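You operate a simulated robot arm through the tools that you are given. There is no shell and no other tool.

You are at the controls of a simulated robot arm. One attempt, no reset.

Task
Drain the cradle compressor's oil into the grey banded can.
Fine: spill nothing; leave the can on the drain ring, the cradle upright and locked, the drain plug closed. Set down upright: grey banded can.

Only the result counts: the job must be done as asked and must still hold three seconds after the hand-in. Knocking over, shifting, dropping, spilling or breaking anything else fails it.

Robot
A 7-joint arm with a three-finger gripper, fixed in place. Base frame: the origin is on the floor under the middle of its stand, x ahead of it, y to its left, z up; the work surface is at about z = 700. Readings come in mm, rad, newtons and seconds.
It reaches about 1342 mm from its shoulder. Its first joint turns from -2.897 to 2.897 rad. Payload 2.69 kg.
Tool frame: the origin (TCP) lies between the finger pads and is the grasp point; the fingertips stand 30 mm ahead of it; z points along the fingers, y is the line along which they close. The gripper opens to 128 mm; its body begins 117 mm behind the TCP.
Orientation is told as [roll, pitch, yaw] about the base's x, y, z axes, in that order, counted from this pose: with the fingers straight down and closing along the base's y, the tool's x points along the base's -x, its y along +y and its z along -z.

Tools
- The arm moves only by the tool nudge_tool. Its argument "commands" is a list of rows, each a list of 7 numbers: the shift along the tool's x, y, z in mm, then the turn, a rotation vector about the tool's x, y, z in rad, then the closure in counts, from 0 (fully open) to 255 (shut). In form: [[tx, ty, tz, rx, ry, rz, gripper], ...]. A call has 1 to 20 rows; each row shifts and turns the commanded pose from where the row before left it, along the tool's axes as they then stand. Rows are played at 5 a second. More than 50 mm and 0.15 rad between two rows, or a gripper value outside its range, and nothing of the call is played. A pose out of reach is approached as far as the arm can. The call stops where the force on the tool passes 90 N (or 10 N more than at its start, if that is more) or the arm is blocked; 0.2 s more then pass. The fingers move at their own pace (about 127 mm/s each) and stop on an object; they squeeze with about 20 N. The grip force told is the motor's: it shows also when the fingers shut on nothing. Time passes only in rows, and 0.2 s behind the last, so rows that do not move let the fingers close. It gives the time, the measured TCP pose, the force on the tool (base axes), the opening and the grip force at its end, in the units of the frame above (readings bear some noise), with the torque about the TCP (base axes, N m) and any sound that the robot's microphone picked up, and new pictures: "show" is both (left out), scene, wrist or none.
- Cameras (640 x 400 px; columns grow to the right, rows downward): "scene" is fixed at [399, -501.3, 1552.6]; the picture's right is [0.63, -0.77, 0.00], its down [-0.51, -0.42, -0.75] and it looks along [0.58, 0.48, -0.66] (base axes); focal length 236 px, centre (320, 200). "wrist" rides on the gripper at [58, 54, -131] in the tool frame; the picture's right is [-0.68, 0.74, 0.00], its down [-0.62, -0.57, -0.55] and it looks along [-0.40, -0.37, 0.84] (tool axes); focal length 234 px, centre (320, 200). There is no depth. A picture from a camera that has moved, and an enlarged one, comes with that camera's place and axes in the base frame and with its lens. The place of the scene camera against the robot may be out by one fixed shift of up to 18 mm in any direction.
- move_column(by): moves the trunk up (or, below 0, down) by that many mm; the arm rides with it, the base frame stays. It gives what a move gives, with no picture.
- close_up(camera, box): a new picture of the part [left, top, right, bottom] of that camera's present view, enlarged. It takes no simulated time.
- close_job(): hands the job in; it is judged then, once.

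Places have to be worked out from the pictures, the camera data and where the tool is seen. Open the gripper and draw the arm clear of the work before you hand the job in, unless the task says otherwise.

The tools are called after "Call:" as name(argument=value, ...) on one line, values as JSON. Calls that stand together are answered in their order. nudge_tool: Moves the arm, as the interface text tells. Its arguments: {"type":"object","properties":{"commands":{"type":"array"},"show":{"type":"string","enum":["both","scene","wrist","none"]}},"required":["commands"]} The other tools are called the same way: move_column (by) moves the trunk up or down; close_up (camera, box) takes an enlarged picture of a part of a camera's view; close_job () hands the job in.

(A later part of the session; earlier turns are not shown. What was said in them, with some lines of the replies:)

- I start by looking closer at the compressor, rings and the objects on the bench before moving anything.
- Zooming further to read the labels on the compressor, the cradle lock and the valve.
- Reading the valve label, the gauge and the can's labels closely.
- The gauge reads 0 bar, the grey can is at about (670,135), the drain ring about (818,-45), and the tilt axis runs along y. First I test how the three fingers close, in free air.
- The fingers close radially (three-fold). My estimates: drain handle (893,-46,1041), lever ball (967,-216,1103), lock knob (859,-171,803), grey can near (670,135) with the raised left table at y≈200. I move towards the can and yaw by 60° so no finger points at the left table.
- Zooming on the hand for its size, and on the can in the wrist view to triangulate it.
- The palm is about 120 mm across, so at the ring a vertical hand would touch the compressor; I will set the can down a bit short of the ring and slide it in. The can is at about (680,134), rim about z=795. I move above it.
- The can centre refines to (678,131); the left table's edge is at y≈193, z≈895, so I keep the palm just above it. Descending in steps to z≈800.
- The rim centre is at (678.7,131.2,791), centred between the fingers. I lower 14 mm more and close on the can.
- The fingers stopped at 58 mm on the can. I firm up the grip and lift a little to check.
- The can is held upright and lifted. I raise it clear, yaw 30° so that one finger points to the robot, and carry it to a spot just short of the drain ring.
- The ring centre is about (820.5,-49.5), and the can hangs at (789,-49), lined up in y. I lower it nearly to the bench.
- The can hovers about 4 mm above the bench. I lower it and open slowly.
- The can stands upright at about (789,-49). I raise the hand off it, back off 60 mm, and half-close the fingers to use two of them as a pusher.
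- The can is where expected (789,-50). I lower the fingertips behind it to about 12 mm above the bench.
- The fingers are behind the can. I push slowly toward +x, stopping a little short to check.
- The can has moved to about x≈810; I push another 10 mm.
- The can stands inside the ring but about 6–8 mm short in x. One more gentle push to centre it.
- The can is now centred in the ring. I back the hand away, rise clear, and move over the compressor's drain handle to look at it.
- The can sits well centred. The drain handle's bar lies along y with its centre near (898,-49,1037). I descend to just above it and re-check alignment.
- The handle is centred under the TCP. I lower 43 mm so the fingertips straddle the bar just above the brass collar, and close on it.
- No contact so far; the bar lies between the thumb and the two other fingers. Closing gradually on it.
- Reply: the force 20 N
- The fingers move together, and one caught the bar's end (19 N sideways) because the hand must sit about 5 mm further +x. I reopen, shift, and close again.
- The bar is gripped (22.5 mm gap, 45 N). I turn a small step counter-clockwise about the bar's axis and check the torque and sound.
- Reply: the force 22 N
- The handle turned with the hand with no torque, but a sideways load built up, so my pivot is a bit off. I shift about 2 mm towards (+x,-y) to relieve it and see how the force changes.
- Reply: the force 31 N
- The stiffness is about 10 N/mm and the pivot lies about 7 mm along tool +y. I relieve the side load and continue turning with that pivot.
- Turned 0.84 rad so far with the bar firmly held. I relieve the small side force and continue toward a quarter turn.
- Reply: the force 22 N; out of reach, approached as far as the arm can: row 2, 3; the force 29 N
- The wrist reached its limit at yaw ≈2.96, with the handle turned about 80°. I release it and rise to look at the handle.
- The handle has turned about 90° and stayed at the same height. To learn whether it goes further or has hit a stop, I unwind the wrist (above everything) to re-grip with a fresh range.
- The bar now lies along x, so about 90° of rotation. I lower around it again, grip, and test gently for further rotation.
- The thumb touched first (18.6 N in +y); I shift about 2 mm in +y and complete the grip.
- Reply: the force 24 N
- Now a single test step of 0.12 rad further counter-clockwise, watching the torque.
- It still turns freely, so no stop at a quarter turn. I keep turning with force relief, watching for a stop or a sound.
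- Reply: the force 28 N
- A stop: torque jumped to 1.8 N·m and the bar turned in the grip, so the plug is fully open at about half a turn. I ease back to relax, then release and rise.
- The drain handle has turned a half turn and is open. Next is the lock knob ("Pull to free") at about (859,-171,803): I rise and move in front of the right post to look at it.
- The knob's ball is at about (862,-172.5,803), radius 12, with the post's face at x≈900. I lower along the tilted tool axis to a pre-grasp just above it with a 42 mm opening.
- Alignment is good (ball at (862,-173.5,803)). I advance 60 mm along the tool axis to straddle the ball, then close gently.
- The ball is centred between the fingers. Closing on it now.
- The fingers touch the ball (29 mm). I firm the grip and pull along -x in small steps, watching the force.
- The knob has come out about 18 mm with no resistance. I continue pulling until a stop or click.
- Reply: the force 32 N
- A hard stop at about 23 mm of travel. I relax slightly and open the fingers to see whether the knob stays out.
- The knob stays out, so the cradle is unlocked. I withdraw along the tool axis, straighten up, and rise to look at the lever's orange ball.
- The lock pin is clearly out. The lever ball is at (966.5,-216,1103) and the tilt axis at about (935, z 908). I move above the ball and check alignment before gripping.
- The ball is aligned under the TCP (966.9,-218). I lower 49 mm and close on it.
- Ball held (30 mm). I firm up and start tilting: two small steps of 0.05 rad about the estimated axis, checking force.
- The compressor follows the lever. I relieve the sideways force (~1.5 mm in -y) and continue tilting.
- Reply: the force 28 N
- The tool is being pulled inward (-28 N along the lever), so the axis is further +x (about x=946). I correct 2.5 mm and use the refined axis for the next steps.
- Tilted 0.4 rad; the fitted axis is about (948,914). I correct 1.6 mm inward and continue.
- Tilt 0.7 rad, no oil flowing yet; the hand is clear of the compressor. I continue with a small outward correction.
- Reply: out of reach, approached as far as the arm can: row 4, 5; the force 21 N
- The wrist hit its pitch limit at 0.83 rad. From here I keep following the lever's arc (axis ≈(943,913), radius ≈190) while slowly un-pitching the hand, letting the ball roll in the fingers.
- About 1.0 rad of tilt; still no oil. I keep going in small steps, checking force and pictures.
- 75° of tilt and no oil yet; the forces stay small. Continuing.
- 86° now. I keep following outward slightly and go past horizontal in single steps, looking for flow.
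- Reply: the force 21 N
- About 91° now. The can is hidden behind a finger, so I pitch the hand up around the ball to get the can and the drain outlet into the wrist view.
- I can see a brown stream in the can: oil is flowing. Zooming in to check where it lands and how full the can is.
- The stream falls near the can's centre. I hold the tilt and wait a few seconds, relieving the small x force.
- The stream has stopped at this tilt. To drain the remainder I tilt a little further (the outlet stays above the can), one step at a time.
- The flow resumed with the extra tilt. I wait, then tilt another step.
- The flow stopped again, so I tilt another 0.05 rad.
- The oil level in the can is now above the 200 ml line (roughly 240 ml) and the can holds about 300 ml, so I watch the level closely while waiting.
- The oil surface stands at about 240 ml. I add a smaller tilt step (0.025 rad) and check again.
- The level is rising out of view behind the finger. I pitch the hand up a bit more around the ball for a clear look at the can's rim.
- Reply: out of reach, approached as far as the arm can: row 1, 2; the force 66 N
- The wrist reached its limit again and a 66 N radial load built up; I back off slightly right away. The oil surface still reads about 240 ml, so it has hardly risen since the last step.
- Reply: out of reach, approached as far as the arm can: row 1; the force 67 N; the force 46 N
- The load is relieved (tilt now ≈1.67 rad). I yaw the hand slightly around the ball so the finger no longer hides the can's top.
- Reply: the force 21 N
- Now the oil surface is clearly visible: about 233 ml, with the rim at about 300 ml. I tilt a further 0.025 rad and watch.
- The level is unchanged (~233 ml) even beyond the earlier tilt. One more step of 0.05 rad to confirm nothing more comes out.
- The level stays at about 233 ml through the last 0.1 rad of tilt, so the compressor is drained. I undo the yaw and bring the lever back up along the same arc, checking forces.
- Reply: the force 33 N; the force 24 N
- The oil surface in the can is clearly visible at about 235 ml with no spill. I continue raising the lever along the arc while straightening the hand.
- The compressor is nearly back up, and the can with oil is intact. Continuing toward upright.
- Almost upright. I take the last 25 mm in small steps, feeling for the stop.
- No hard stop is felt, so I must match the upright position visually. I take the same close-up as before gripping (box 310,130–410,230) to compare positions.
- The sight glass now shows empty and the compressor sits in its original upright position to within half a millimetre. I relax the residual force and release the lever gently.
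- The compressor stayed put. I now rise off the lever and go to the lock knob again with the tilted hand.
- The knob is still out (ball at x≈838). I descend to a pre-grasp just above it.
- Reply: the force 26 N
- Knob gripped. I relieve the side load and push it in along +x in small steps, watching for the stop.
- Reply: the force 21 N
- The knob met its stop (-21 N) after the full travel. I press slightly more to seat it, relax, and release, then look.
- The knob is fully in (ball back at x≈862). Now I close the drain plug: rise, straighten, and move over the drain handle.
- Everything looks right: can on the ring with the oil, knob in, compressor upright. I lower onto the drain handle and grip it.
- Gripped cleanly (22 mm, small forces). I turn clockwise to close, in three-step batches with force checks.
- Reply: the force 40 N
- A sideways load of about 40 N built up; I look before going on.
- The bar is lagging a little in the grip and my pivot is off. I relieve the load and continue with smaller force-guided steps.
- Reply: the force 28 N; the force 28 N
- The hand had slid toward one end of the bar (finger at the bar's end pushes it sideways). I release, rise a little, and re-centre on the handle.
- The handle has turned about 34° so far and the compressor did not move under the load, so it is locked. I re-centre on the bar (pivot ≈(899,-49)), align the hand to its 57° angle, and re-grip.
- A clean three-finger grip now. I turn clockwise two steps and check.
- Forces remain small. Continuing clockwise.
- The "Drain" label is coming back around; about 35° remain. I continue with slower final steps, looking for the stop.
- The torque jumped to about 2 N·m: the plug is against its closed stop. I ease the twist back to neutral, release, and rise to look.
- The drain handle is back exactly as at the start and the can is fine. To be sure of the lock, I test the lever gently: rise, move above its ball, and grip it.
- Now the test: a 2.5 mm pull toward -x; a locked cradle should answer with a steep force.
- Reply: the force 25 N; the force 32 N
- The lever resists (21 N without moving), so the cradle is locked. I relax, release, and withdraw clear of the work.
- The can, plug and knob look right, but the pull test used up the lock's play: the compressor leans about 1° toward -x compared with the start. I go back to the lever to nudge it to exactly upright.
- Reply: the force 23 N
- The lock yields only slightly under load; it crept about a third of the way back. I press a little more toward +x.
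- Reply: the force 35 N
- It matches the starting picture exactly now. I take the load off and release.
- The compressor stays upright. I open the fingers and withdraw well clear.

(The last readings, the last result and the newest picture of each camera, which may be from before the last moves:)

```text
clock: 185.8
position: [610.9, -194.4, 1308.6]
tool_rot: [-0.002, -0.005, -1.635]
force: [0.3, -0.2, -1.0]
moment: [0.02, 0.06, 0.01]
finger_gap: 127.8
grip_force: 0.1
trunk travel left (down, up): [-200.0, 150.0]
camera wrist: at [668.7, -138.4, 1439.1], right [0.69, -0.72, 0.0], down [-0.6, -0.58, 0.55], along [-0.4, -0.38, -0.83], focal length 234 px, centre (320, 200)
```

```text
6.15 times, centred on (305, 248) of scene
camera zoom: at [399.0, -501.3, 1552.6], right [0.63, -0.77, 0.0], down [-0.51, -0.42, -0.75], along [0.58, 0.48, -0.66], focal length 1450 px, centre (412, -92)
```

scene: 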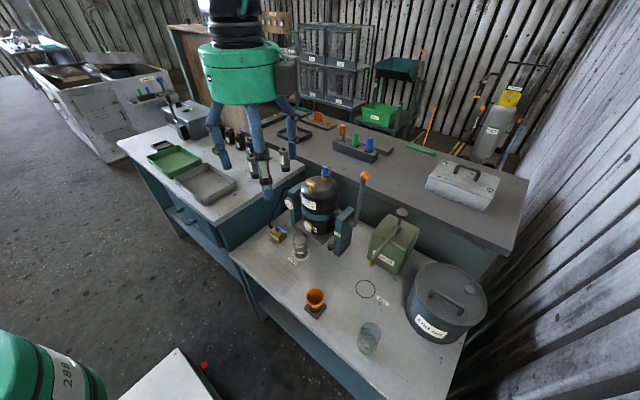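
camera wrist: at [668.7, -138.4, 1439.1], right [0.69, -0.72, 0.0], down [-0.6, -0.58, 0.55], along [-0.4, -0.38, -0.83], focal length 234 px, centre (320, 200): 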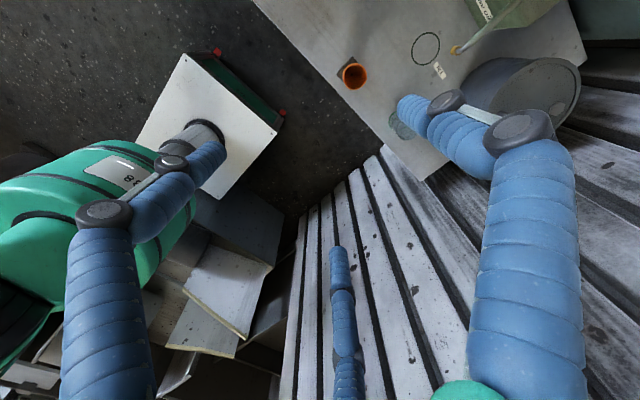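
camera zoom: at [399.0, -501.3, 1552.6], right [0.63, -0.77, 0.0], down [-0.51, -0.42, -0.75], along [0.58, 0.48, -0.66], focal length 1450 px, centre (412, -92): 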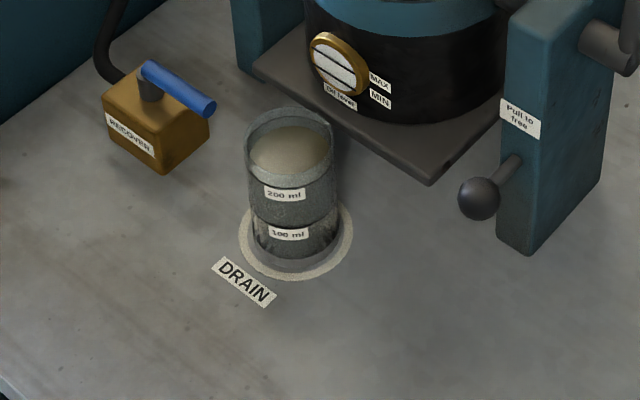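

The oil is in the grey banded can, upright on the drain ring, with no spill in sight. The sight glass reads empty, the plug is closed, and the cradle is upright with its pin in and holding. The gripper is open and clear of the work, so I hand the job in.

Call:
close_job()

```text
The job is handed in.
```

I drained the compressor's oil into the grey banded can and handed the job in; I haven't seen the verdict.

- **Can:** it stands upright on the drain ring with roughly 235 ml of oil in it, well below the rim. I saw no spill on the bench.
- **Compressor:** the oil sight glass reads empty. More tilt past about 97° brought nothing further out.
- **Drain plug:** turned back clockwise until it met its stop, with the handle facing as it did at the start.
- **Cradle:** the lock knob is pushed fully in and the compressor looks upright, matching the starting picture. The lock is not perfectly rigid. In my pull test it crept under about 1° at roughly 20 N on the lever, and I pressed it back to upright with about 34 N. It stayed put after I let go.
- **Arm:** gripper open and drawn clear of the work.
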